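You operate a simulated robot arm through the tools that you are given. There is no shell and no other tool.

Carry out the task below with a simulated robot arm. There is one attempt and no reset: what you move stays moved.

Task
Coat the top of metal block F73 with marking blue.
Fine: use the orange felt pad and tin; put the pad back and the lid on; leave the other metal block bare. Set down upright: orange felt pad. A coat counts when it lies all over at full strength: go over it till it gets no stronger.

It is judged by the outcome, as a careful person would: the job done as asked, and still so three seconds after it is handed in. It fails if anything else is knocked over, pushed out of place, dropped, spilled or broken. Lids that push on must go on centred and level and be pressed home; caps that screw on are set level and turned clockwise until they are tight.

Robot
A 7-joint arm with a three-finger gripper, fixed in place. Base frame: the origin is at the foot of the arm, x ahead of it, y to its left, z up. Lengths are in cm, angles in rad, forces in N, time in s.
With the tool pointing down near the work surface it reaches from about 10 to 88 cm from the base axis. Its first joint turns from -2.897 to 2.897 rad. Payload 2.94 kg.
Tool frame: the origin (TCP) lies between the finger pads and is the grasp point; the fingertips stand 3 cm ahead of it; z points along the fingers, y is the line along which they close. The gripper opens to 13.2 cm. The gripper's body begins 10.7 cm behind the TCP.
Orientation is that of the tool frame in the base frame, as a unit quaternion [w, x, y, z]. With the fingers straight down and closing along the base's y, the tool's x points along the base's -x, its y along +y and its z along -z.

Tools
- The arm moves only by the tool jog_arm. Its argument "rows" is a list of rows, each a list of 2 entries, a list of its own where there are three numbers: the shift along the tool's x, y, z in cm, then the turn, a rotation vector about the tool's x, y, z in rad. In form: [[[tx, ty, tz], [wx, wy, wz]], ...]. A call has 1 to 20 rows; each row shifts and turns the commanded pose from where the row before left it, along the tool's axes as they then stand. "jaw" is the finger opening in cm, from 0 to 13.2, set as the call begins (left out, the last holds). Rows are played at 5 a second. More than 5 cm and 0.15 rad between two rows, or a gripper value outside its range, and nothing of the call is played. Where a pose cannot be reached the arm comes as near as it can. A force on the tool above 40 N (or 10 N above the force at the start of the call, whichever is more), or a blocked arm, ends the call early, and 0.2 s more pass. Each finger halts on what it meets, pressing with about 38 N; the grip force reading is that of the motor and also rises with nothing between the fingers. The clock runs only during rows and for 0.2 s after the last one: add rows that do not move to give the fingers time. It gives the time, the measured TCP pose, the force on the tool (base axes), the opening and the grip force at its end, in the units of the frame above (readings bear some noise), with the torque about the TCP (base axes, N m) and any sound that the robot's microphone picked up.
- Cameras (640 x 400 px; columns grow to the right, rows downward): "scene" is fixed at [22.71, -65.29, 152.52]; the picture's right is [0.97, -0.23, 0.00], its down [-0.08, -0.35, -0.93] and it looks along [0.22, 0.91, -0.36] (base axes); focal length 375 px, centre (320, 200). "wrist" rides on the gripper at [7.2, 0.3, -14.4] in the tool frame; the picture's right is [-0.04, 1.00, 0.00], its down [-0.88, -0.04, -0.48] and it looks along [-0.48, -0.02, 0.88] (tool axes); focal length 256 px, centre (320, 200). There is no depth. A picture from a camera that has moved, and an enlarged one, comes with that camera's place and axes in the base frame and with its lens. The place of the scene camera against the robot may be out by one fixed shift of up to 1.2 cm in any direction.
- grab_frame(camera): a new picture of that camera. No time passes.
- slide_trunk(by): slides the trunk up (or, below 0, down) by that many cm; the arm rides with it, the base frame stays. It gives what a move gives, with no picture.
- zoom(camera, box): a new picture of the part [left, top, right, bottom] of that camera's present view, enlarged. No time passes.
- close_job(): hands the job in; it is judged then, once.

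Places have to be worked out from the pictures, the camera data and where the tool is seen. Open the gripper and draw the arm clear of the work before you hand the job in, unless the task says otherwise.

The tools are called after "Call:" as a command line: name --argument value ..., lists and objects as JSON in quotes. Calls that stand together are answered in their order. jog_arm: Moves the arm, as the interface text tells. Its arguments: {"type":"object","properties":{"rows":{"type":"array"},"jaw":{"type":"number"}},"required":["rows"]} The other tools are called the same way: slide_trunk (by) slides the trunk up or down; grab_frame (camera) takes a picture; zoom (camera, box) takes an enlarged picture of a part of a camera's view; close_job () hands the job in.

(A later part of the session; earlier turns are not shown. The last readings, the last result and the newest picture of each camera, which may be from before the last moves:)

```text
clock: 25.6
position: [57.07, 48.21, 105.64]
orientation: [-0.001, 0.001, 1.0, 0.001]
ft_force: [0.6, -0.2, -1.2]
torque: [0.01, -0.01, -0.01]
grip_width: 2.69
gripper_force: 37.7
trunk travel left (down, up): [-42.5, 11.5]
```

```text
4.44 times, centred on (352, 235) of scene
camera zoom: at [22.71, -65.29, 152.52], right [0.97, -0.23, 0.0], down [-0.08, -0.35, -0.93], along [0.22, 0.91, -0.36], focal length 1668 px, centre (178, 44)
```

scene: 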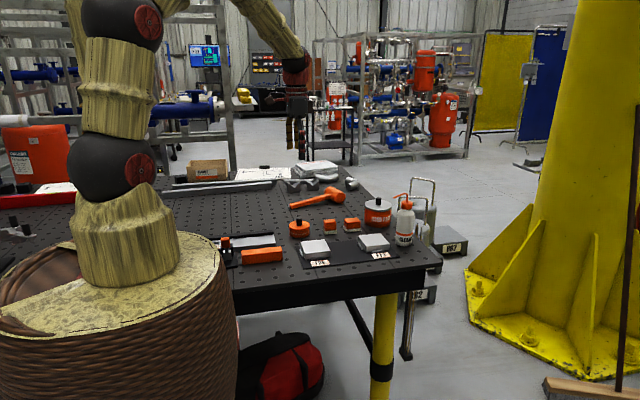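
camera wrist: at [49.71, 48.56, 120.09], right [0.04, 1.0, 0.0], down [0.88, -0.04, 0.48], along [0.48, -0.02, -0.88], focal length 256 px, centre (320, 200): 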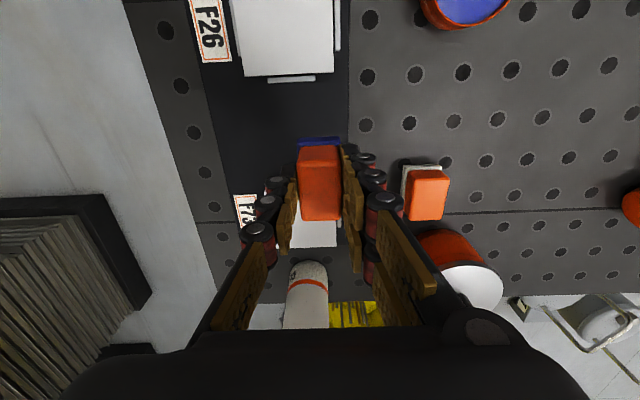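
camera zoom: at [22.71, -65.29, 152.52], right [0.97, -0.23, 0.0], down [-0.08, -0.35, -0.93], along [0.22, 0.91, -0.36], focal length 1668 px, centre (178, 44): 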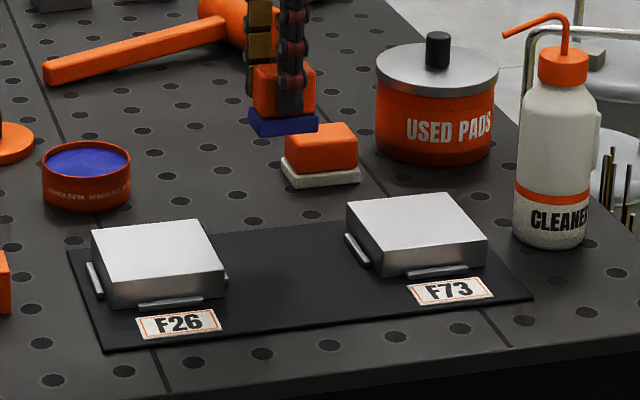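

My estimate for F73's top is x about 63.3–72.1 and y about 41.2–49.9. I move over its middle, keeping clear of the bottle tube near x≈75, and check the alignment visually.

Call:
jog_arm --rows '[[[-3.5, -0.9, 0], [0, 0, 0]], [[-3.5, -0.9, 0], [0, 0, 0]], [[-2.5, -0.9, 0.5], [0, 0, 0]], [[0, 0, 2], [0, 0, 0]], [[0, 0, 2], [0, 0, 0]], [[0, 0, 0], [0, 0, 0]], [[0, 0, 0], [0, 0, 0]]]'

Call:
zoom --camera "wrist" --box '[200, 75, 440, 225]'

Call:
zoom --camera "scene" --box '[340, 190, 436, 270]'

Call:
grab_frame --camera "scene"

```text
clock: 27.2
position: [66.78, 45.61, 101.25]
orientation: [0.0, 0.001, 1.0, 0.0]
ft_force: [-0.4, 0.2, -0.8]
torque: [0.01, 0.01, 0.01]
grip_width: 2.69
gripper_force: 37.8
trunk travel left (down, up): [-42.5, 11.5]
```

```text
2.67 times, centred on (320, 150) of wrist
camera zoom: at [59.37, 46.03, 115.58], right [0.04, 1.0, 0.0], down [0.88, -0.04, 0.48], along [0.47, -0.02, -0.88], focal length 683 px, centre (320, 333)
```

zoom: 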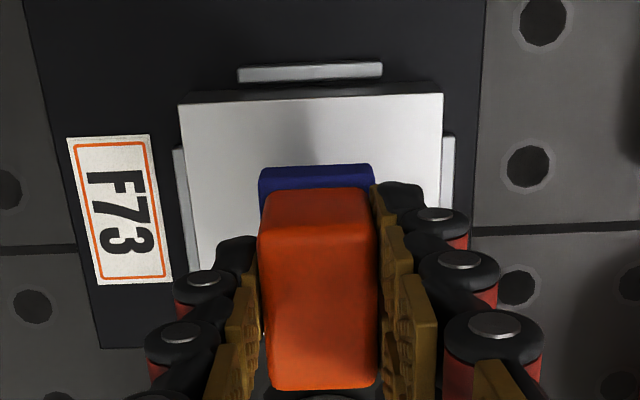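

```text
5.00 times, centred on (388, 230) of scene
camera zoom: at [22.71, -65.29, 152.52], right [0.97, -0.23, 0.0], down [-0.08, -0.35, -0.93], along [0.22, 0.91, -0.36], focal length 1876 px, centre (-20, 50)
```

zoom: 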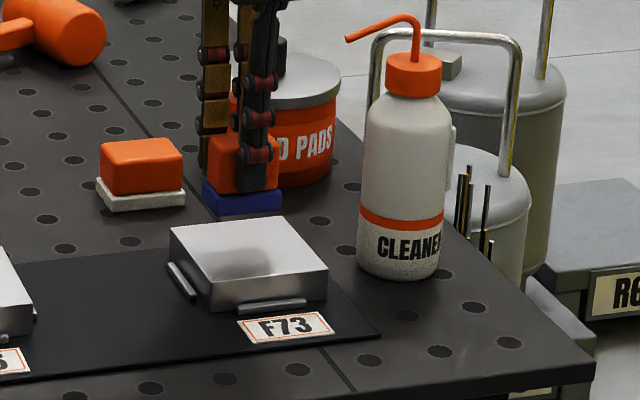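

```text
taken
```

scene: 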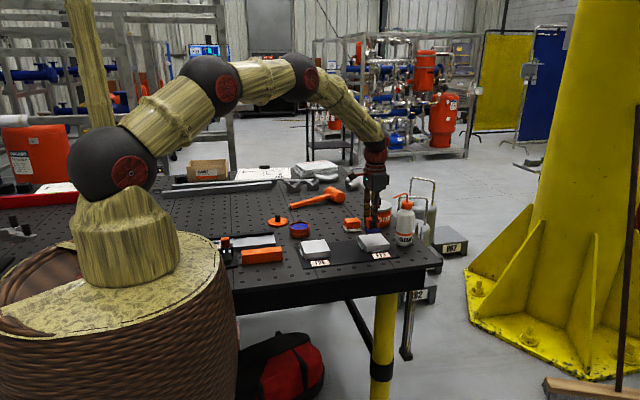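

The alignment is confirmed: F73's top spans about x 63.2–72.0 and y 41.4–49.9. I start at the near corner, with TCP at (65.3, 42.7), and lower slowly to contact.

Call:
jog_arm --rows '[[[1.5, -2.9, 0], [0, 0, 0]], [[0, 0, 1.5], [0, 0, 0]], [[0, 0, 1.3], [0, 0, 0]], [[0, 0, 0.4], [0, 0, 0]], [[0, 0, 0], [0, 0, 0]]]'

Call:
zoom --camera "scene" --box '[350, 210, 414, 260]'

```text
clock: 28.4
position: [65.12, 42.97, 98.18]
orientation: [0.0, 0.0, 1.0, 0.0]
ft_force: [-0.1, -1.2, -0.1]
torque: [0.0, 0.01, -0.01]
grip_width: 2.7
gripper_force: 37.9
trunk travel left (down, up): [-42.5, 11.5]
```

```text
8.00 times, centred on (382, 235) of scene
camera zoom: at [22.71, -65.29, 152.52], right [0.97, -0.23, 0.0], down [-0.08, -0.35, -0.93], along [0.22, 0.91, -0.36], focal length 3002 px, centre (-176, -80)
```

zoom: 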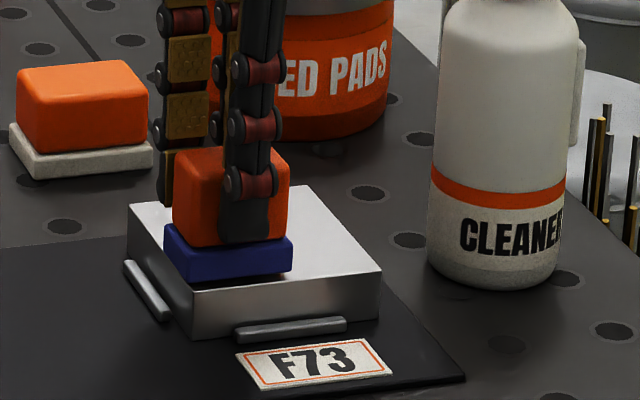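

Call:
jog_arm --rows '[[[0, 0, 0.3], [0, 0, 0]], [[0, 0, 0.2], [0, 0, 0]], [[0, 0, 0.2], [0, 0, 0]], [[0, 0, 0], [0, 0, 0]]]'

Call:
zoom --camera "scene" --box '[350, 210, 414, 260]'

```text
clock: 29.4
position: [65.2, 42.87, 97.76]
orientation: [0.003, 0.001, 1.0, 0.002]
ft_force: [-3.6, -3.4, 28.7]
torque: [-0.13, 0.43, 0.0]
grip_width: 2.69
gripper_force: 38.0
trunk travel left (down, up): [-42.5, 11.5]
```

```text
8.00 times, centred on (382, 235) of scene
camera zoom: at [22.71, -65.29, 152.52], right [0.97, -0.23, 0.0], down [-0.08, -0.35, -0.93], along [0.22, 0.91, -0.36], focal length 3002 px, centre (-176, -80)
```

zoom: 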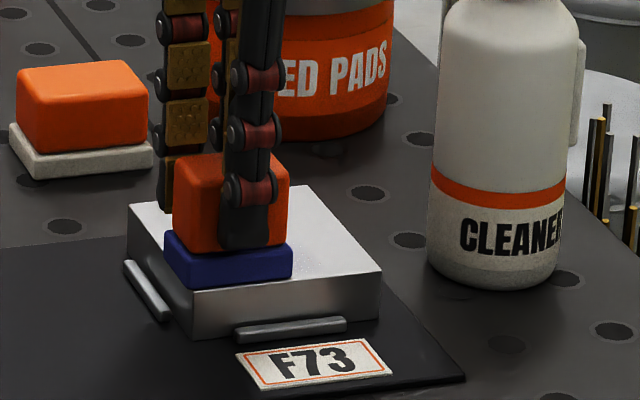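

The force is higher than I want at 29 N, and contact is at TCP z≈97.85. I ease up 0.27 cm and make a first stroke along x.

Call:
jog_arm --rows '[[[0, 0, -0.27], [0, 0, 0]], [[0, 0, 0], [0, 0, 0]], [[-1, 0, 0], [0, 0, 0]], [[-1, 0, 0], [0, 0, 0]], [[-1, 0, 0], [0, 0, 0]], [[-1, 0, 0], [0, 0, 0]], [[-0.7, 0, 0], [0, 0, 0]], [[0, 0, 0], [0, 0, 0]]]'

Call:
zoom --camera "scene" --box '[350, 210, 414, 260]'

Call:
grab_frame --camera "wrist"

```text
clock: 31.2
position: [69.72, 42.87, 97.78]
orientation: [0.001, 0.0, 1.0, 0.001]
ft_force: [-7.5, 0.5, 25.2]
torque: [0.05, 0.49, -0.03]
grip_width: 2.67
gripper_force: 38.0
trunk travel left (down, up): [-42.5, 11.5]
```

```text
8.00 times, centred on (382, 235) of scene
camera zoom: at [22.71, -65.29, 152.52], right [0.97, -0.23, 0.0], down [-0.08, -0.35, -0.93], along [0.22, 0.91, -0.36], focal length 3002 px, centre (-176, -80)
```

zoom: 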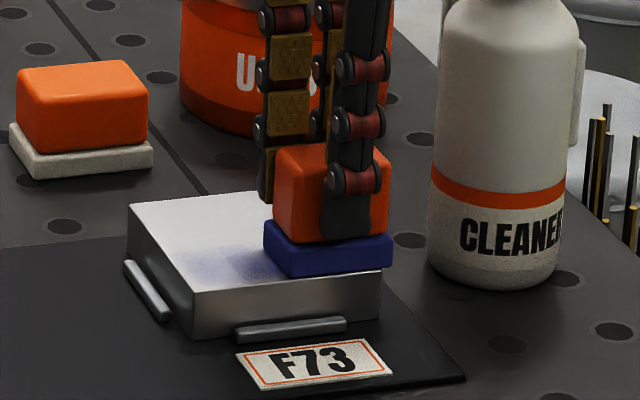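

```text
taken
camera wrist: at [62.35, 43.16, 112.19], right [0.04, 1.0, 0.0], down [0.88, -0.04, 0.48], along [0.48, -0.02, -0.88], focal length 256 px, centre (320, 200)
```

wrist: 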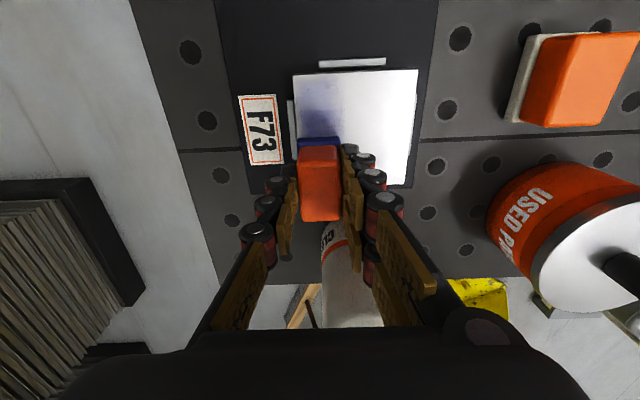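

A faint blue band is being laid. The far edge of the felt overhangs slightly, so I shift the stroke range to x 64.7–69.6, ease the force a little, and carry on back and forth over the whole top.

Call:
jog_arm --rows '[[[0, 0, -0.1], [0, 0, 0]], [[0, 1.9, 0], [0, 0, 0]], [[1, 0, 0], [0, 0, 0]], [[1, 0, 0], [0, 0, 0]], [[1, 0, 0], [0, 0, 0]], [[1, 0, 0], [0, 0, 0]], [[1, 0, 0], [0, 0, 0]], [[0, 1.9, 0], [0, 0, 0]], [[-1, 0, 0], [0, 0, 0]], [[-1, 0, 0], [0, 0, 0]], [[-1, 0, 0], [0, 0, 0]], [[-1, 0, 0], [0, 0, 0]], [[-0.9, 0, 0], [0, 0, 0]], [[0, 1.8, 0], [0, 0, 0]], [[1, 0, 0], [0, 0, 0]], [[1, 0, 0], [0, 0, 0]], [[1, 0, 0], [0, 0, 0]], [[1, 0, 0], [0, 0, 0]], [[0.9, 0, 0], [0, 0, 0]]]'

Call:
zoom --camera "scene" --box '[350, 210, 414, 260]'

Call:
grab_frame --camera "wrist"

```text
clock: 35.2
position: [64.75, 48.47, 97.78]
orientation: [0.0, 0.0, 1.0, 0.0]
ft_force: [1.1, -0.8, 9.6]
torque: [0.01, -0.18, -0.01]
grip_width: 2.7
gripper_force: 38.3
trunk travel left (down, up): [-42.5, 11.5]
```

```text
8.00 times, centred on (382, 235) of scene
camera zoom: at [22.71, -65.29, 152.52], right [0.97, -0.23, 0.0], down [-0.08, -0.35, -0.93], along [0.22, 0.91, -0.36], focal length 3002 px, centre (-176, -80)
```

zoom: 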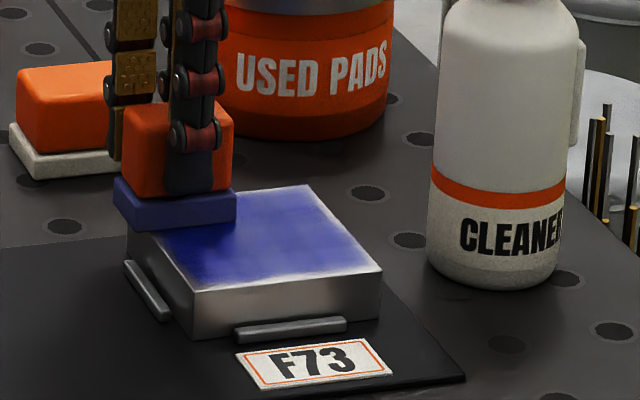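

```text
taken
camera wrist: at [57.39, 48.75, 112.2], right [0.04, 1.0, 0.0], down [0.88, -0.04, 0.48], along [0.48, -0.02, -0.88], focal length 256 px, centre (320, 200)
```

wrist: 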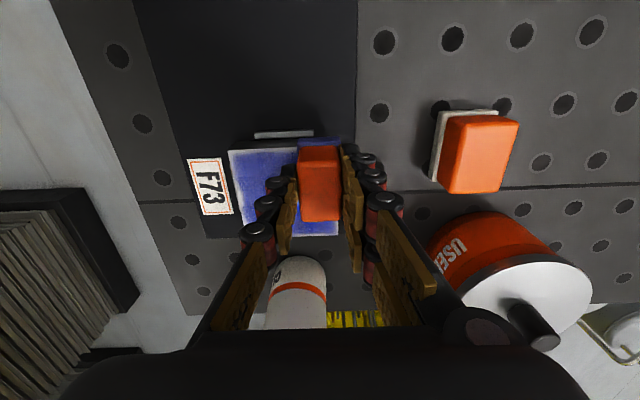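

Most of the top is lightly coated, with thin bare strips at the front and far edges, and the felt is losing ink. I lift off and inspect before re-inking.

Call:
jog_arm --rows '[[[0, 0, -1], [0, 0, 0]], [[0, 0, -3], [0, 0, 0]], [[0, 0, -4], [0, 0, 0]], [[3, 3, 0], [0, 0, 0]], [[3, 3, 0], [0, 0, 0]], [[0, 0, 0], [0, 0, 0]], [[0, 0, 0], [0, 0, 0]]]'

Call:
zoom --camera "scene" --box '[350, 220, 414, 260]'

Call:
grab_frame --camera "wrist"

```text
clock: 36.8
position: [58.79, 54.38, 105.84]
orientation: [0.001, 0.0, 1.0, 0.0]
ft_force: [-0.2, 0.1, -1.0]
torque: [0.03, -0.01, 0.02]
grip_width: 2.7
gripper_force: 37.8
trunk travel left (down, up): [-42.5, 11.5]
```

```text
10.00 times, centred on (382, 240) of scene
camera zoom: at [22.71, -65.29, 152.52], right [0.97, -0.23, 0.0], down [-0.08, -0.35, -0.93], along [0.22, 0.91, -0.36], focal length 3753 px, centre (-300, -200)
```

zoom: 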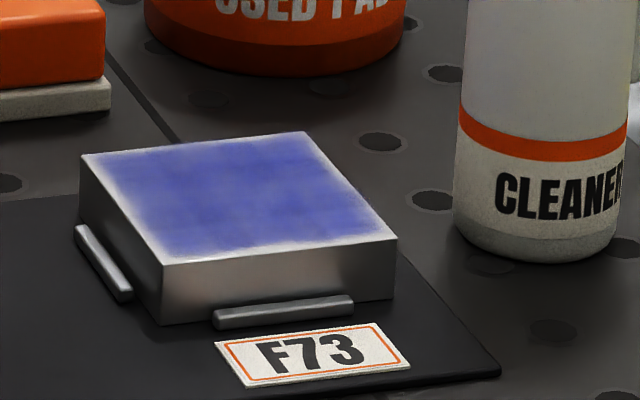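

```text
taken
camera wrist: at [51.4, 54.79, 120.18], right [0.04, 1.0, 0.0], down [0.88, -0.04, 0.48], along [0.48, -0.02, -0.88], focal length 256 px, centre (320, 200)
```

wrist: 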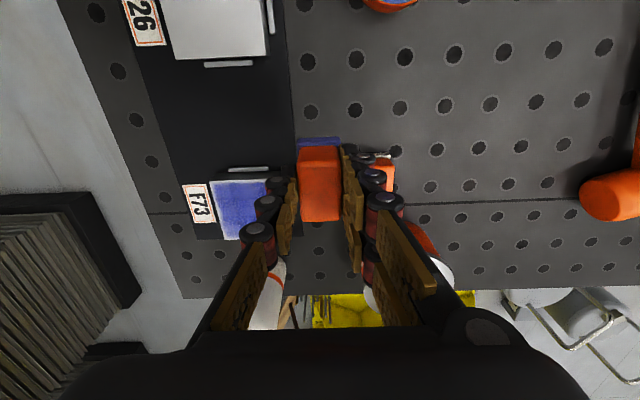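

The middle is coated but about 0.5 cm around the rim is bare. I go back to re-ink, then run the strokes further out.

Call:
jog_arm --rows '[[[3.8, 1.8, 0], [0, 0, 0]], [[3.8, 1.8, 0], [0, 0, 0]], [[3.8, 1.8, 0], [0, 0, 0]], [[3.7, 1.7, 0], [0, 0, 0]], [[0, 0, 0], [0, 0, 0]], [[0, 0, 2], [0, 0, 0]], [[0, 0, 2], [0, 0, 0]], [[0, 0, 2], [0, 0, 0]], [[0, 0, 1], [0, 0, 0]], [[0, 0, 0.5], [0, 0, 0]], [[0, 0, 0.4], [0, 0, 0]], [[0, 0, 0], [0, 0, 0]]]'

Call:
zoom --camera "scene" --box '[280, 200, 328, 240]'

Call:
zoom --camera "wrist" --box '[240, 90, 400, 190]'

```text
clock: 39.4
position: [43.65, 61.61, 97.91]
orientation: [0.0, 0.0, 1.0, 0.0]
ft_force: [-0.2, -0.7, 0.1]
torque: [-0.03, -0.03, 0.03]
grip_width: 2.69
gripper_force: 37.7
trunk travel left (down, up): [-42.5, 11.5]
```

```text
10.00 times, centred on (304, 220) of scene
camera zoom: at [22.71, -65.29, 152.52], right [0.97, -0.23, 0.0], down [-0.08, -0.35, -0.93], along [0.22, 0.91, -0.36], focal length 3753 px, centre (480, 0)
```

zoom: 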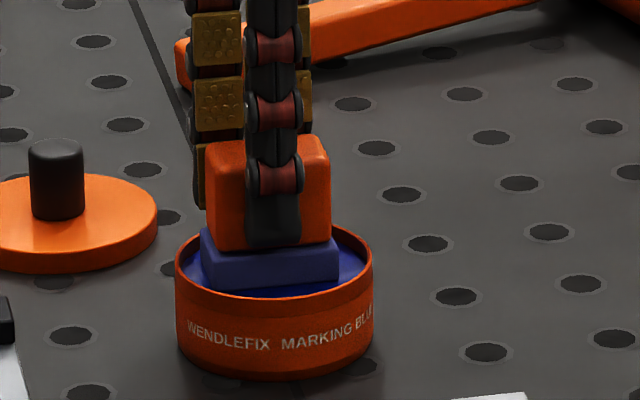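

```text
4.00 times, centred on (320, 140) of wrist
camera zoom: at [36.35, 61.95, 112.21], right [0.04, 1.0, 0.0], down [0.88, -0.04, 0.48], along [0.48, -0.02, -0.88], focal length 1024 px, centre (320, 440)
```

zoom: 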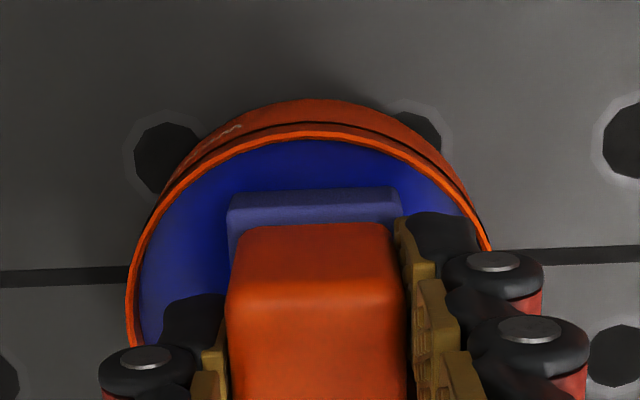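

Call:
jog_arm --rows '[[[0, 0, 0.15], [0, 0, 0]], [[0, 0, 0.1], [0, 0, 0]], [[0, 0, 0], [0, 0, 0]], [[0, 0, 0], [0, 0, 0]], [[0, 0, 0], [0, 0, 0]], [[0, 0, 0], [0, 0, 0]]]'

Call:
zoom --camera "scene" --box '[280, 200, 328, 240]'

```text
clock: 40.8
position: [43.84, 61.49, 97.76]
orientation: [0.001, 0.0, 1.0, 0.001]
ft_force: [-1.4, 1.6, 19.6]
torque: [0.09, 0.11, -0.03]
grip_width: 2.68
gripper_force: 38.3
trunk travel left (down, up): [-42.5, 11.5]
```

```text
10.00 times, centred on (304, 220) of scene
camera zoom: at [22.71, -65.29, 152.52], right [0.97, -0.23, 0.0], down [-0.08, -0.35, -0.93], along [0.22, 0.91, -0.36], focal length 3753 px, centre (480, 0)
```

zoom: 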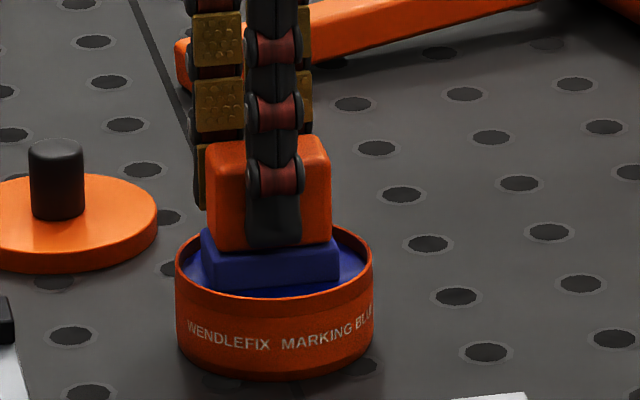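

The felt is freshly charged. I carry it to the near-front corner of F73, with TCP at about (64.2, 42.2), and stop just above contact.

Call:
jog_arm --rows '[[[0, 0, -1], [0, 0, 0]], [[0, 0, -3], [0, 0, 0]], [[0, 0, -4], [0, 0, 0]], [[-3.5, -1.6, 0], [0, 0, 0]], [[-3.5, -1.6, 0], [0, 0, 0]], [[-3.5, -1.6, 0], [0, 0, 0]], [[-3.5, -1.6, 0], [0, 0, 0]], [[-1.6, -3.2, 0], [0, 0, 0]], [[-1.6, -3.2, 0], [0, 0, 0]], [[-1.6, -3.2, 0], [0, 0, 0]], [[-1.6, -3.2, 0], [0, 0, 0]], [[0, 0, 0], [0, 0, 0]], [[0, 0, 3], [0, 0, 0]], [[0, 0, 3], [0, 0, 0]], [[0, 0, 1.5], [0, 0, 0]], [[0, 0, 0], [0, 0, 0]], [[0, 0, 0], [0, 0, 0]]]'

Call:
zoom --camera "scene" --box '[350, 210, 414, 260]'

```text
clock: 44.4
position: [64.14, 42.39, 97.97]
orientation: [0.0, 0.001, 1.0, 0.0]
ft_force: [-0.9, 0.0, -0.3]
torque: [0.01, 0.0, -0.01]
grip_width: 2.7
gripper_force: 37.8
trunk travel left (down, up): [-42.5, 11.5]
```

```text
8.00 times, centred on (382, 235) of scene
camera zoom: at [22.71, -65.29, 152.52], right [0.97, -0.23, 0.0], down [-0.08, -0.35, -0.93], along [0.22, 0.91, -0.36], focal length 3002 px, centre (-176, -80)
```

zoom: 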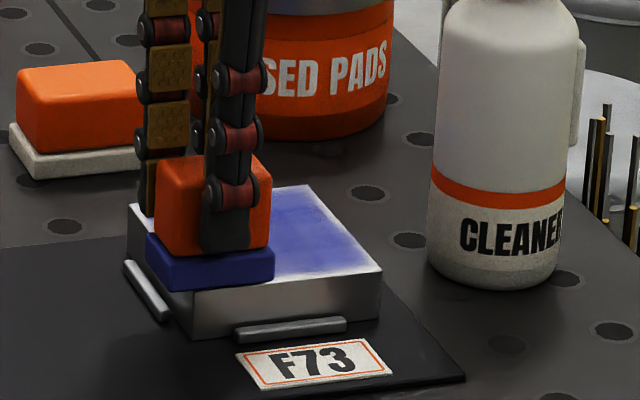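

Call:
jog_arm --rows '[[[0, -0.15, 0.2], [0, 0, 0]], [[0, 0, 0.1], [0, 0, 0]], [[-1, 0, 0], [0, 0, 0]], [[-1, 0, 0], [0, 0, 0]], [[-1, 0, 0], [0, 0, 0]], [[-1, 0, 0], [0, 0, 0]], [[-1, 0, 0], [0, 0, 0]], [[-1.1, 0, 0], [0, 0, 0]], [[0, 0, 0], [0, 0, 0]], [[1, 0, 0], [0, 0, 0]], [[1, 0, 0], [0, 0, 0]], [[1, 0, 0], [0, 0, 0]], [[1, 0, 0], [0, 0, 0]], [[1, 0, 0], [0, 0, 0]], [[1.1, 0, 0], [0, 0, 0]], [[0, 0, 0], [0, 0, 0]]]'

Call:
zoom --camera "scene" --box '[350, 210, 414, 260]'

```text
clock: 47.8
position: [63.93, 42.2, 97.81]
orientation: [0.0, 0.0, 1.0, 0.001]
ft_force: [-0.7, 0.3, 3.8]
torque: [0.01, -0.01, -0.01]
grip_width: 2.69
gripper_force: 38.0
trunk travel left (down, up): [-42.5, 11.5]
```

```text
8.00 times, centred on (382, 235) of scene
camera zoom: at [22.71, -65.29, 152.52], right [0.97, -0.23, 0.0], down [-0.08, -0.35, -0.93], along [0.22, 0.91, -0.36], focal length 3002 px, centre (-176, -80)
```

zoom: 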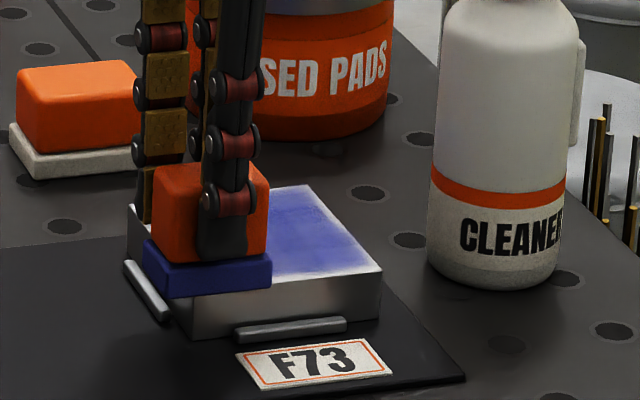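

Contact was only about 4 N on this stroke and the front strip got little ink. I press somewhat harder and repeat the front strokes.

Call:
jog_arm --rows '[[[0, 0, 0.15], [0, 0, 0]], [[0, 0, 0], [0, 0, 0]], [[-1, 0, 0], [0, 0, 0]], [[-1, 0, 0], [0, 0, 0]], [[-1, 0, 0], [0, 0, 0]], [[-1, 0, 0], [0, 0, 0]], [[-1, 0, 0], [0, 0, 0]], [[-1.1, 0, 0], [0, 0, 0]], [[0, 0, 0], [0, 0, 0]]]'

Call:
zoom --camera "scene" --box '[350, 210, 414, 260]'

Call:
zoom --camera "wrist" --box '[240, 40, 440, 165]'

```text
clock: 49.8
position: [70.28, 42.07, 97.82]
orientation: [0.002, 0.0, 1.0, -0.001]
ft_force: [-2.3, -0.1, 12.8]
torque: [0.04, 0.18, 0.03]
grip_width: 2.74
gripper_force: 37.9
trunk travel left (down, up): [-42.5, 11.5]
```

```text
8.00 times, centred on (382, 235) of scene
camera zoom: at [22.71, -65.29, 152.52], right [0.97, -0.23, 0.0], down [-0.08, -0.35, -0.93], along [0.22, 0.91, -0.36], focal length 3002 px, centre (-176, -80)
```

zoom: 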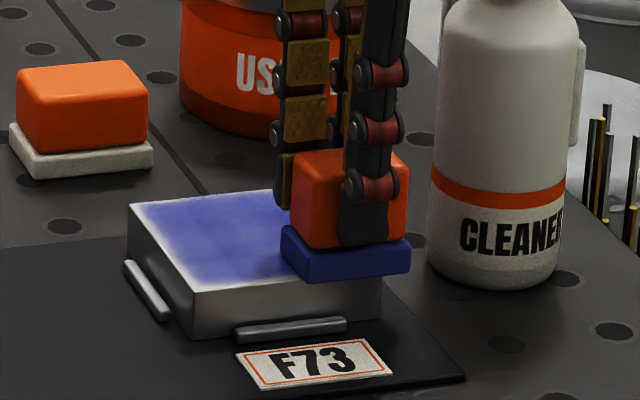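

```text
3.20 times, centred on (340, 102) of wrist
camera zoom: at [62.87, 42.5, 112.17], right [0.04, 1.0, 0.0], down [0.88, -0.04, 0.48], along [0.48, -0.02, -0.88], focal length 819 px, centre (256, 512)
```

zoom: 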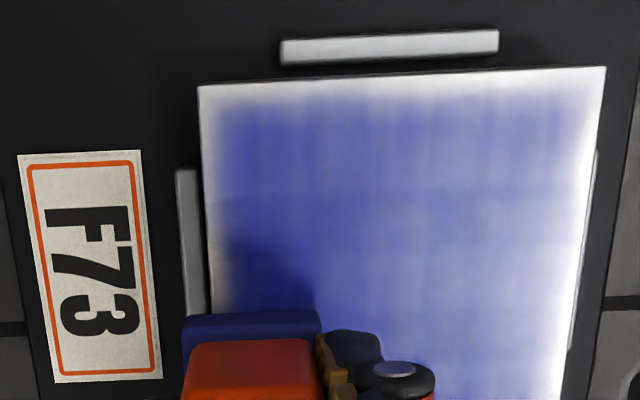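

The front rim strip is still pale even though the felt overlaps it, so pressure seems to matter. I repeat the front stroke with firmer contact of about 20–25 N.

Call:
jog_arm --rows '[[[0, 0, 0.12], [0, 0, 0]], [[0, 0, 0], [0, 0, 0]], [[0.7, 0, 0], [0, 0, 0]], [[0.7, 0, 0], [0, 0, 0]], [[0.7, 0, 0], [0, 0, 0]], [[0.7, 0, 0], [0, 0, 0]], [[0.7, 0, 0], [0, 0, 0]], [[0.7, 0, 0], [0, 0, 0]], [[0.7, 0, 0], [0, 0, 0]], [[0.7, 0, 0], [0, 0, 0]], [[0.6, 0, 0], [0, 0, 0]], [[0, 0, 0], [0, 0, 0]]]'

Call:
zoom --camera "scene" --box '[350, 210, 414, 260]'

Call:
zoom --camera "wrist" --box '[240, 100, 440, 225]'

```text
clock: 52.4
position: [64.08, 42.17, 97.84]
orientation: [0.001, 0.0, 1.0, 0.001]
ft_force: [7.8, 0.4, 29.1]
torque: [-0.01, -0.65, -0.04]
grip_width: 2.68
gripper_force: 37.4
trunk travel left (down, up): [-42.5, 11.5]
```

```text
8.00 times, centred on (382, 235) of scene
camera zoom: at [22.71, -65.29, 152.52], right [0.97, -0.23, 0.0], down [-0.08, -0.35, -0.93], along [0.22, 0.91, -0.36], focal length 3002 px, centre (-176, -80)
```

zoom: 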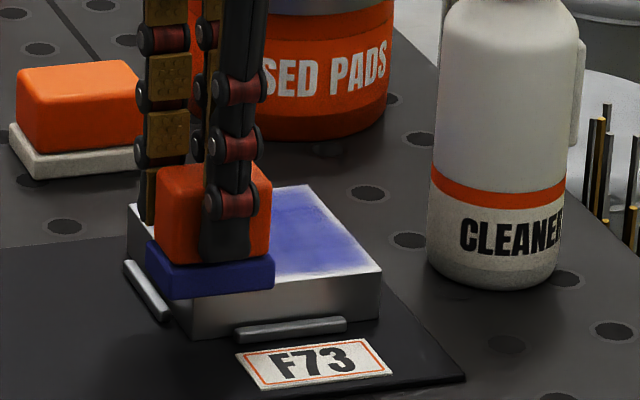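

```text
3.20 times, centred on (340, 162) of wrist
camera zoom: at [56.7, 42.48, 112.12], right [0.04, 1.0, 0.0], down [0.88, -0.04, 0.48], along [0.48, -0.02, -0.88], focal length 819 px, centre (256, 320)
```

zoom: 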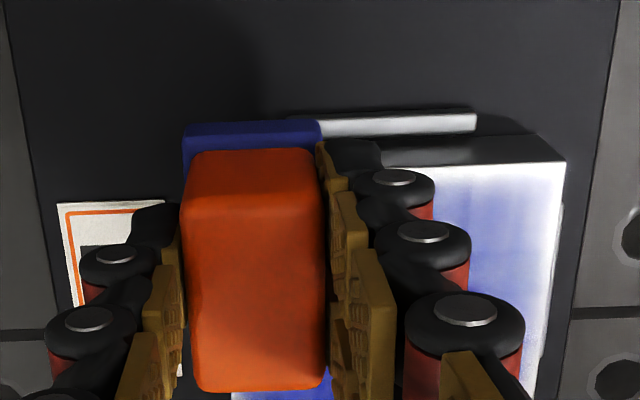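

I slide to the back of the block, still wiping, so that I can see the front strip.

Call:
jog_arm --rows '[[[0, 1, -0.05], [0, 0, 0]], [[0, 1, 0], [0, 0, 0]], [[0, 1, 0], [0, 0, 0]], [[0, 1, 0], [0, 0, 0]], [[0, 1, 0], [0, 0, 0]], [[0, 1, 0], [0, 0, 0]], [[0, 0.9, 0], [0, 0, 0]], [[0, 0, 0], [0, 0, 0]]]'

Call:
zoom --camera "scene" --box '[358, 220, 406, 250]'

Call:
zoom --camera "wrist" --box '[200, 100, 400, 225]'

```text
clock: 54.2
position: [63.85, 49.21, 97.76]
orientation: [0.0, 0.0, 1.0, 0.0]
ft_force: [-1.0, -5.3, 18.8]
torque: [-0.27, 0.1, 0.01]
grip_width: 2.69
gripper_force: 37.4
trunk travel left (down, up): [-42.5, 11.5]
```

```text
13.33 times, centred on (382, 235) of scene
camera zoom: at [22.71, -65.29, 152.52], right [0.97, -0.23, 0.0], down [-0.08, -0.35, -0.93], along [0.22, 0.91, -0.36], focal length 5004 px, centre (-507, -267)
```

zoom: 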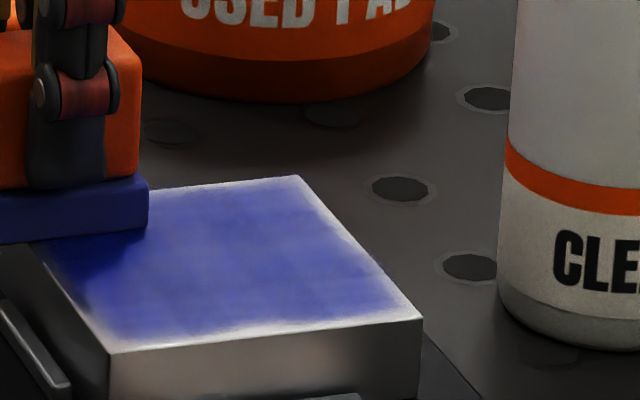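

```text
3.20 times, centred on (300, 162) of wrist
camera zoom: at [56.64, 49.37, 112.06], right [0.04, 1.0, 0.0], down [0.88, -0.04, 0.48], along [0.48, -0.02, -0.88], focal length 819 px, centre (384, 320)
```

zoom: 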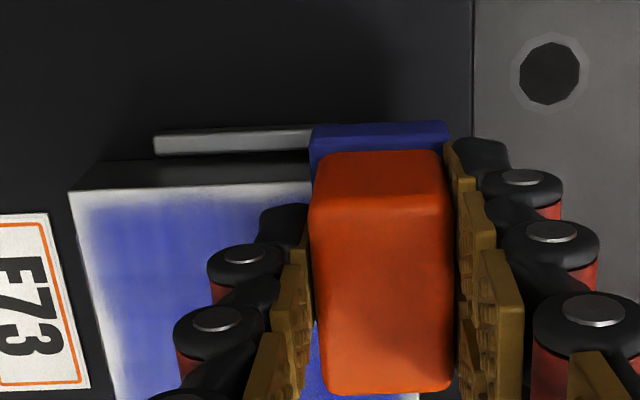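

The near edge is now deep blue right up to the rim, because the felt overhung it well. I stroke along the back edge to the far side and check the clearance to the bottle's tube.

Call:
jog_arm --rows '[[[0, 0.2, 0], [0, 0, 0]], [[-0.9, 0, 0], [0, 0, 0]], [[-0.9, 0, 0], [0, 0, 0]], [[-0.9, 0, 0], [0, 0, 0]], [[-0.9, 0, 0], [0, 0, 0]], [[-0.9, 0, 0], [0, 0, 0]], [[-0.9, 0, 0], [0, 0, 0]], [[-0.8, 0, 0], [0, 0, 0]], [[0, 0, 0], [0, 0, 0]]]'

Call:
zoom --camera "scene" --box '[350, 160, 446, 260]'

Call:
grab_frame --camera "wrist"

```text
clock: 56.2
position: [70.2, 49.34, 97.69]
orientation: [-0.001, 0.0, 1.0, 0.0]
ft_force: [-2.2, 0.7, 11.8]
torque: [0.06, 0.37, 0.0]
grip_width: 2.73
gripper_force: 38.4
trunk travel left (down, up): [-42.5, 11.5]
```

```text
4.00 times, centred on (398, 210) of scene
camera zoom: at [22.71, -65.29, 152.52], right [0.97, -0.23, 0.0], down [-0.08, -0.35, -0.93], along [0.22, 0.91, -0.36], focal length 1501 px, centre (8, 160)
```

zoom: 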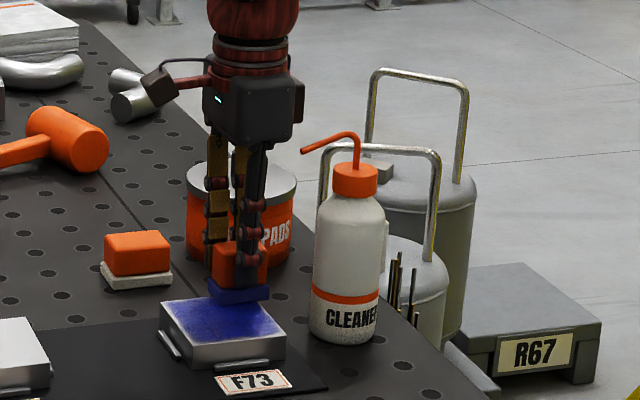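

```text
taken
camera wrist: at [62.88, 49.67, 112.05], right [0.04, 1.0, 0.0], down [0.88, -0.04, 0.48], along [0.48, -0.02, -0.88], focal length 256 px, centre (320, 200)
```

wrist: 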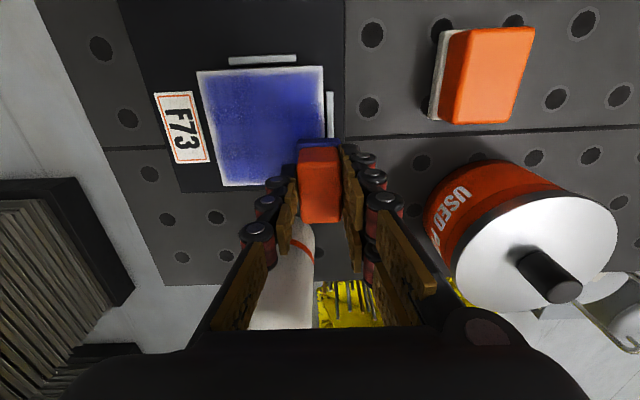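

The gripper body is already close to the tube tip at x=70.2, so I won't go further out that way. I zoom in to judge the rim.

Call:
zoom --camera "wrist" --box '[190, 55, 350, 195]'

Call:
zoom --camera "scene" --box '[358, 220, 406, 250]'

Call:
zoom --camera "scene" --box '[395, 175, 450, 215]'

```text
2.86 times, centred on (270, 125) of wrist
camera zoom: at [62.88, 49.67, 112.05], right [0.04, 1.0, 0.0], down [0.88, -0.04, 0.48], along [0.48, -0.02, -0.88], focal length 731 px, centre (463, 414)
```

zoom: 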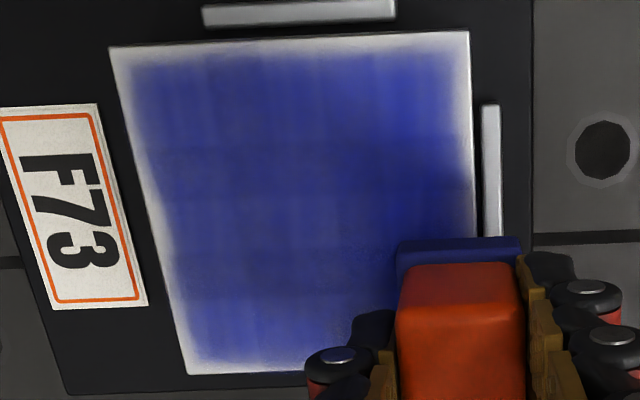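

```text
13.33 times, centred on (382, 235) of scene
camera zoom: at [22.71, -65.29, 152.52], right [0.97, -0.23, 0.0], down [-0.08, -0.35, -0.93], along [0.22, 0.91, -0.36], focal length 5004 px, centre (-507, -267)
```

zoom: 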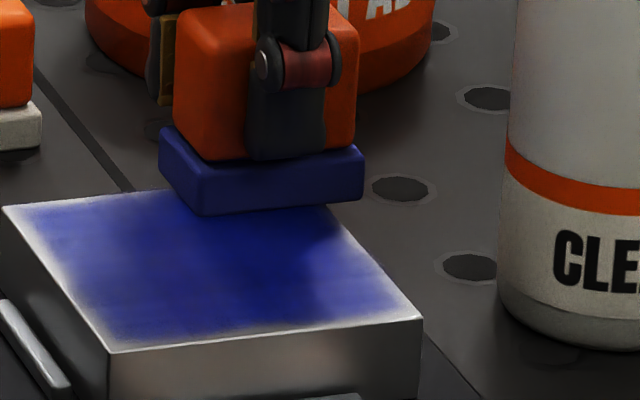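

```text
10.00 times, centred on (422, 195) of scene
camera zoom: at [22.71, -65.29, 152.52], right [0.97, -0.23, 0.0], down [-0.08, -0.35, -0.93], along [0.22, 0.91, -0.36], focal length 3753 px, centre (-705, 250)
```

zoom: 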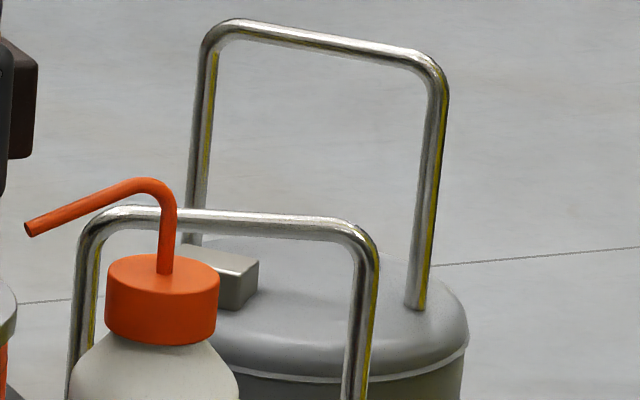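

A soft pale strip remains on all four sides, widest at the front. I keep wiping across the middle toward the front with firm contact.

Call:
jog_arm --rows '[[[0, -0.95, 0.07], [0, 0, 0]], [[0, -0.95, 0], [0, 0, 0]], [[0.9, 0, 0], [0, 0, 0]], [[0.9, 0, 0], [0, 0, 0]], [[0.9, 0, 0], [0, 0, 0]], [[0.9, 0, 0], [0, 0, 0]], [[0.9, 0, 0], [0, 0, 0]], [[0.9, 0, 0], [0, 0, 0]], [[0.9, 0, 0], [0, 0, 0]], [[0, -0.9, 0], [0, 0, 0]], [[0, -0.9, 0], [0, 0, 0]], [[-0.9, 0, 0], [0, 0, 0]], [[-0.9, 0, 0], [0, 0, 0]], [[-0.9, 0, 0], [0, 0, 0]], [[-0.9, 0, 0], [0, 0, 0]], [[-0.9, 0, 0], [0, 0, 0]], [[-0.9, 0, 0], [0, 0, 0]], [[-0.9, 0, 0], [0, 0, 0]], [[0, 0, 0], [0, 0, 0]]]'

```text
clock: 60.2
position: [70.27, 45.57, 97.59]
orientation: [0.0, 0.0, 1.0, 0.0]
ft_force: [-4.9, 0.3, 14.3]
torque: [0.04, 0.28, -0.01]
grip_width: 2.7
gripper_force: 38.0
trunk travel left (down, up): [-42.5, 11.5]
```

Call:
jog_arm --rows '[[[0, -0.95, 0.03], [0, 0, 0]], [[0, -0.95, 0], [0, 0, 0]], [[0.9, 0, 0], [0, 0, 0]], [[0.9, 0, 0], [0, 0, 0]], [[0.9, 0, 0], [0, 0, 0]], [[0.9, 0, 0], [0, 0, 0]], [[0.9, 0, 0], [0, 0, 0]], [[0.9, 0, 0], [0, 0, 0]], [[0.9, 0, 0], [0, 0, 0]], [[0, -0.9, 0], [0, 0, 0]], [[0, -1.0, 0], [0, 0, 0]], [[-0.9, 0, 0], [0, 0, 0]], [[-0.9, 0, 0], [0, 0, 0]], [[-0.9, 0, 0], [0, 0, 0]], [[-0.9, 0, 0], [0, 0, 0]], [[-0.9, 0, 0], [0, 0, 0]], [[-0.9, 0, 0], [0, 0, 0]], [[-0.9, 0, 0], [0, 0, 0]], [[0, 0, 0], [0, 0, 0]]]'

Call:
zoom --camera "wrist" --box '[240, 55, 440, 195]'

Call:
zoom --camera "scene" --box '[358, 215, 406, 255]'

```text
clock: 64.2
position: [70.0, 41.76, 97.55]
orientation: [0.0, 0.001, 1.0, 0.0]
ft_force: [-6.1, -0.4, 19.5]
torque: [0.02, 0.37, 0.06]
grip_width: 2.68
gripper_force: 38.1
trunk travel left (down, up): [-42.5, 11.5]
```

```text
2.86 times, centred on (340, 125) of wrist
camera zoom: at [62.7, 42.07, 111.94], right [0.04, 1.0, 0.0], down [0.88, -0.04, 0.48], along [0.48, -0.02, -0.88], focal length 731 px, centre (263, 414)
```

zoom: 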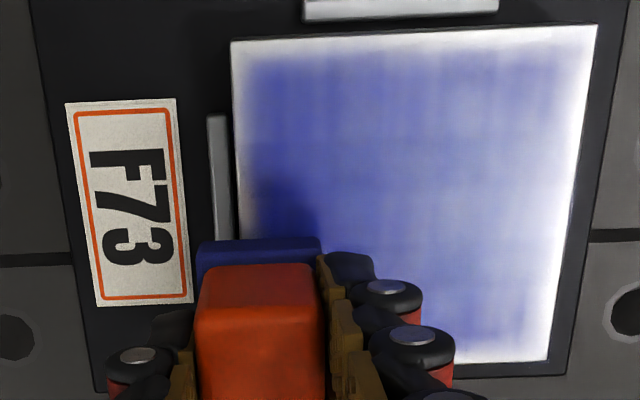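

```text
10.00 times, centred on (382, 235) of scene
camera zoom: at [22.71, -65.29, 152.52], right [0.97, -0.23, 0.0], down [-0.08, -0.35, -0.93], along [0.22, 0.91, -0.36], focal length 3753 px, centre (-300, -150)
```

zoom: 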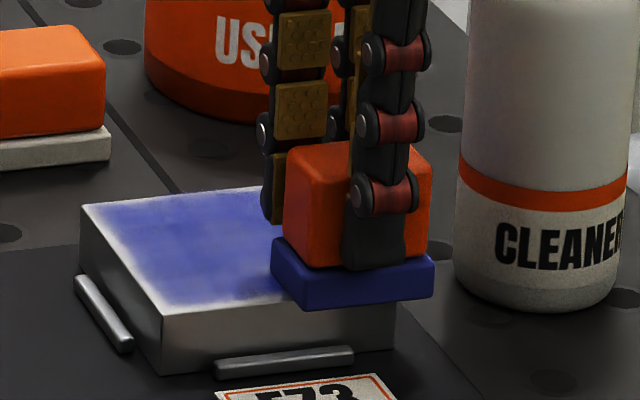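

I lift off and compare from the same viewpoint as before, then re-ink.

Call:
jog_arm --rows '[[[0, 0, -1], [0, 0, 0]], [[0, 0, -3], [0, 0, 0]], [[0, 0, -4], [0, 0, 0]], [[2.8, 3.1, 0], [0, 0, 0]], [[2.8, 3.1, 0], [0, 0, 0]], [[2.8, 3.2, 0], [0, 0, 0]], [[2.8, 3.2, 0], [0, 0, 0]], [[0, 0, 0], [0, 0, 0]], [[0, 0, 0], [0, 0, 0]]]'

Call:
zoom --camera "scene" --box '[350, 220, 414, 260]'

Call:
zoom --camera "wrist" --box '[180, 150, 300, 250]'

```text
clock: 66.2
position: [59.11, 54.5, 105.36]
orientation: [0.001, 0.0, 1.0, 0.0]
ft_force: [-0.7, -0.1, -1.8]
torque: [0.01, -0.03, 0.03]
grip_width: 2.7
gripper_force: 37.4
trunk travel left (down, up): [-42.5, 11.5]
```

```text
10.00 times, centred on (382, 240) of scene
camera zoom: at [22.71, -65.29, 152.52], right [0.97, -0.23, 0.0], down [-0.08, -0.35, -0.93], along [0.22, 0.91, -0.36], focal length 3753 px, centre (-300, -200)
```

zoom: 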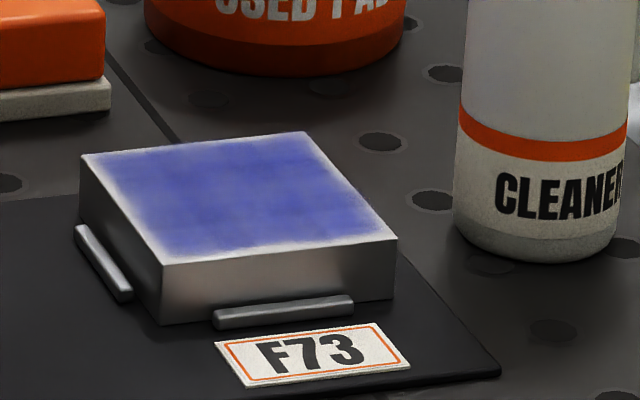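

```text
4.00 times, centred on (240, 200) of wrist
camera zoom: at [51.71, 54.83, 119.8], right [0.04, 1.0, 0.0], down [0.88, -0.04, 0.48], along [0.48, -0.02, -0.88], focal length 1024 px, centre (640, 200)
```

zoom: 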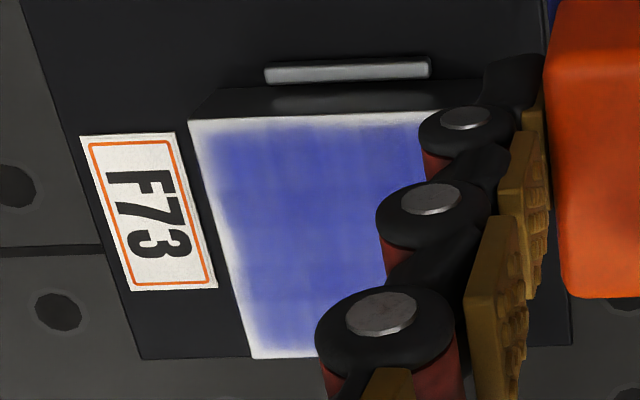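

The coat looks almost the same as before the second session, and the felt has lost little ink, so the middle may be near saturation. I raise the arm and look down on the whole block without obstruction.

Call:
jog_arm --rows '[[[0, 0, -3.5], [0, 0, 0]], [[0, 0, -3.5], [0, 0, 0]], [[0, 0, -3.5], [0, 0, 0]], [[-2.5, -2, 0], [0, 0, 0]], [[-2.5, -2, 0], [0, 0, 0]], [[-2.5, -2, 0], [0, 0, 0]], [[-2.5, -2.5, 0], [0, 0, 0]], [[0, 0, 0], [0, 0, 0]], [[0, 0, 0], [0, 0, 0]]]'

Call:
zoom --camera "wrist" --box '[260, 50, 388, 150]'

Call:
zoom --camera "scene" --box '[366, 226, 394, 246]'

Call:
zoom --camera "scene" --box '[350, 180, 414, 220]'

```text
clock: 68.2
position: [69.01, 45.71, 115.96]
orientation: [0.0, 0.0, 1.0, 0.0]
ft_force: [0.5, -0.4, -1.3]
torque: [0.03, 0.0, -0.01]
grip_width: 2.68
gripper_force: 37.9
trunk travel left (down, up): [-42.5, 11.5]
```

```text
4.00 times, centred on (324, 100) of wrist
camera zoom: at [61.66, 46.09, 130.39], right [0.04, 1.0, 0.0], down [0.88, -0.04, 0.48], along [0.47, -0.02, -0.88], focal length 1024 px, centre (304, 600)
```

zoom: 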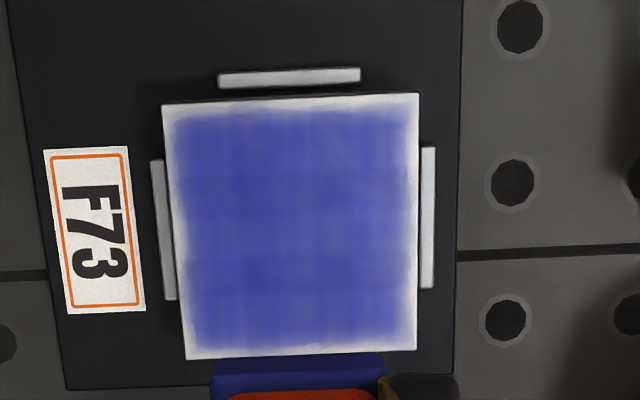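

```text
16.00 times, centred on (380, 236) of scene
camera zoom: at [22.71, -65.29, 152.52], right [0.97, -0.23, 0.0], down [-0.08, -0.35, -0.93], along [0.22, 0.91, -0.36], focal length 6005 px, centre (-640, -376)
```

zoom: 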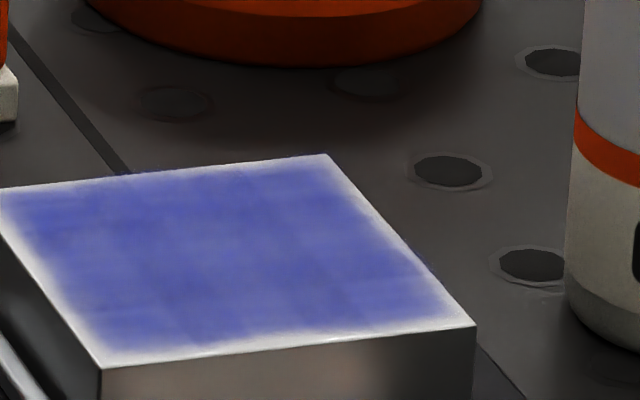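

```text
10.00 times, centred on (382, 200) of scene
camera zoom: at [22.71, -65.29, 152.52], right [0.97, -0.23, 0.0], down [-0.08, -0.35, -0.93], along [0.22, 0.91, -0.36], focal length 3753 px, centre (-300, 200)
```

zoom: 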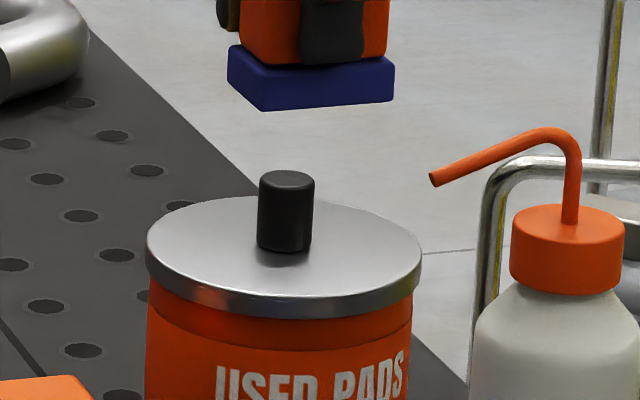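

The coat is even inside, with a uniform feathered rim of about 0.3–0.4 cm on all sides. To be sure it gets no stronger, I re-ink and make another full firm pass with overshoot, then compare from this exact view.

Call:
jog_arm --rows '[[[3.62, 2.26, 0], [0, 0, 0]], [[3.62, 2.26, 0], [0, 0, 0]], [[3.62, 2.26, 0], [0, 0, 0]], [[3.62, 2.26, 0], [0, 0, 0]], [[3.62, 2.26, 0], [0, 0, 0]], [[3.62, 2.26, 0], [0, 0, 0]], [[3.62, 2.26, 0], [0, 0, 0]], [[0, 0, 0], [0, 0, 0]], [[0, 0, 4], [0, 0, 0]], [[0, 0, 4], [0, 0, 0]], [[0, 0, 4], [0, 0, 0]], [[0, 0, 3], [0, 0, 0]], [[0, 0, 1.5], [0, 0, 0]], [[0, 0, 0], [0, 0, 0]]]'

Call:
zoom --camera "wrist" --box '[240, 90, 400, 190]'

Call:
zoom --camera "scene" --box '[280, 200, 328, 240]'

```text
clock: 71.2
position: [43.67, 61.71, 99.59]
orientation: [0.0, 0.0, 1.0, 0.0]
ft_force: [-0.4, 0.4, -0.5]
torque: [0.0, -0.01, 0.04]
grip_width: 2.67
gripper_force: 38.4
trunk travel left (down, up): [-42.5, 11.5]
```

```text
4.00 times, centred on (320, 140) of wrist
camera zoom: at [36.27, 62.05, 113.9], right [0.04, 1.0, 0.0], down [0.88, -0.04, 0.48], along [0.48, -0.02, -0.88], focal length 1024 px, centre (320, 440)
```

zoom: 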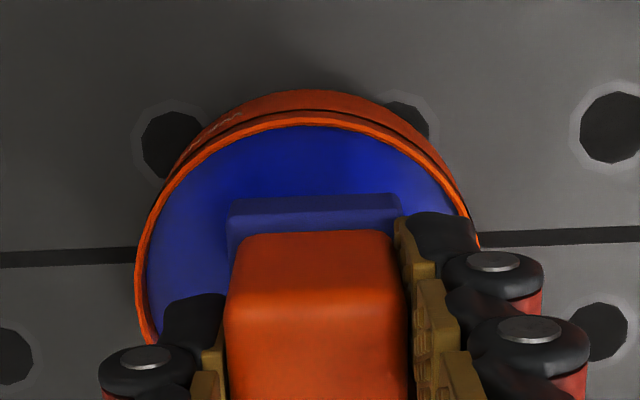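

```text
10.00 times, centred on (304, 220) of scene
camera zoom: at [22.71, -65.29, 152.52], right [0.97, -0.23, 0.0], down [-0.08, -0.35, -0.93], along [0.22, 0.91, -0.36], focal length 3753 px, centre (480, 0)
```

zoom: 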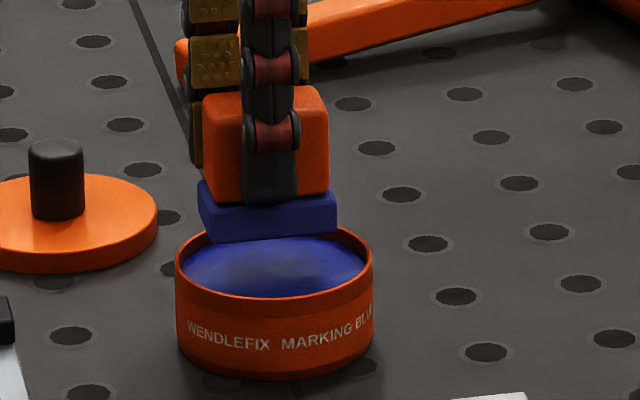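

Call:
jog_arm --rows '[[[0, -0.1, 1], [0, 0, 0]], [[0, 0, 0.5], [0, 0, 0]], [[0, 0, 0.2], [0, 0, 0]], [[0, 0, 0.15], [0, 0, 0]], [[0, 0, 0], [0, 0, 0]], [[0, 0, 0], [0, 0, 0]], [[0, 0, 0], [0, 0, 0]]]'

Call:
zoom --camera "scene" --box '[280, 200, 328, 240]'

```text
clock: 72.8
position: [43.7, 61.77, 97.62]
orientation: [0.0, 0.0, 1.0, 0.0]
ft_force: [-0.5, 0.3, 0.8]
torque: [0.03, -0.04, 0.02]
grip_width: 2.71
gripper_force: 38.4
trunk travel left (down, up): [-42.5, 11.5]
```

```text
10.00 times, centred on (304, 220) of scene
camera zoom: at [22.71, -65.29, 152.52], right [0.97, -0.23, 0.0], down [-0.08, -0.35, -0.93], along [0.22, 0.91, -0.36], focal length 3753 px, centre (480, 0)
```

zoom: 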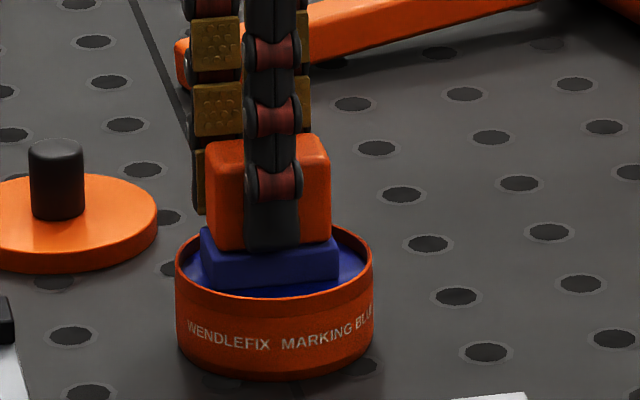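

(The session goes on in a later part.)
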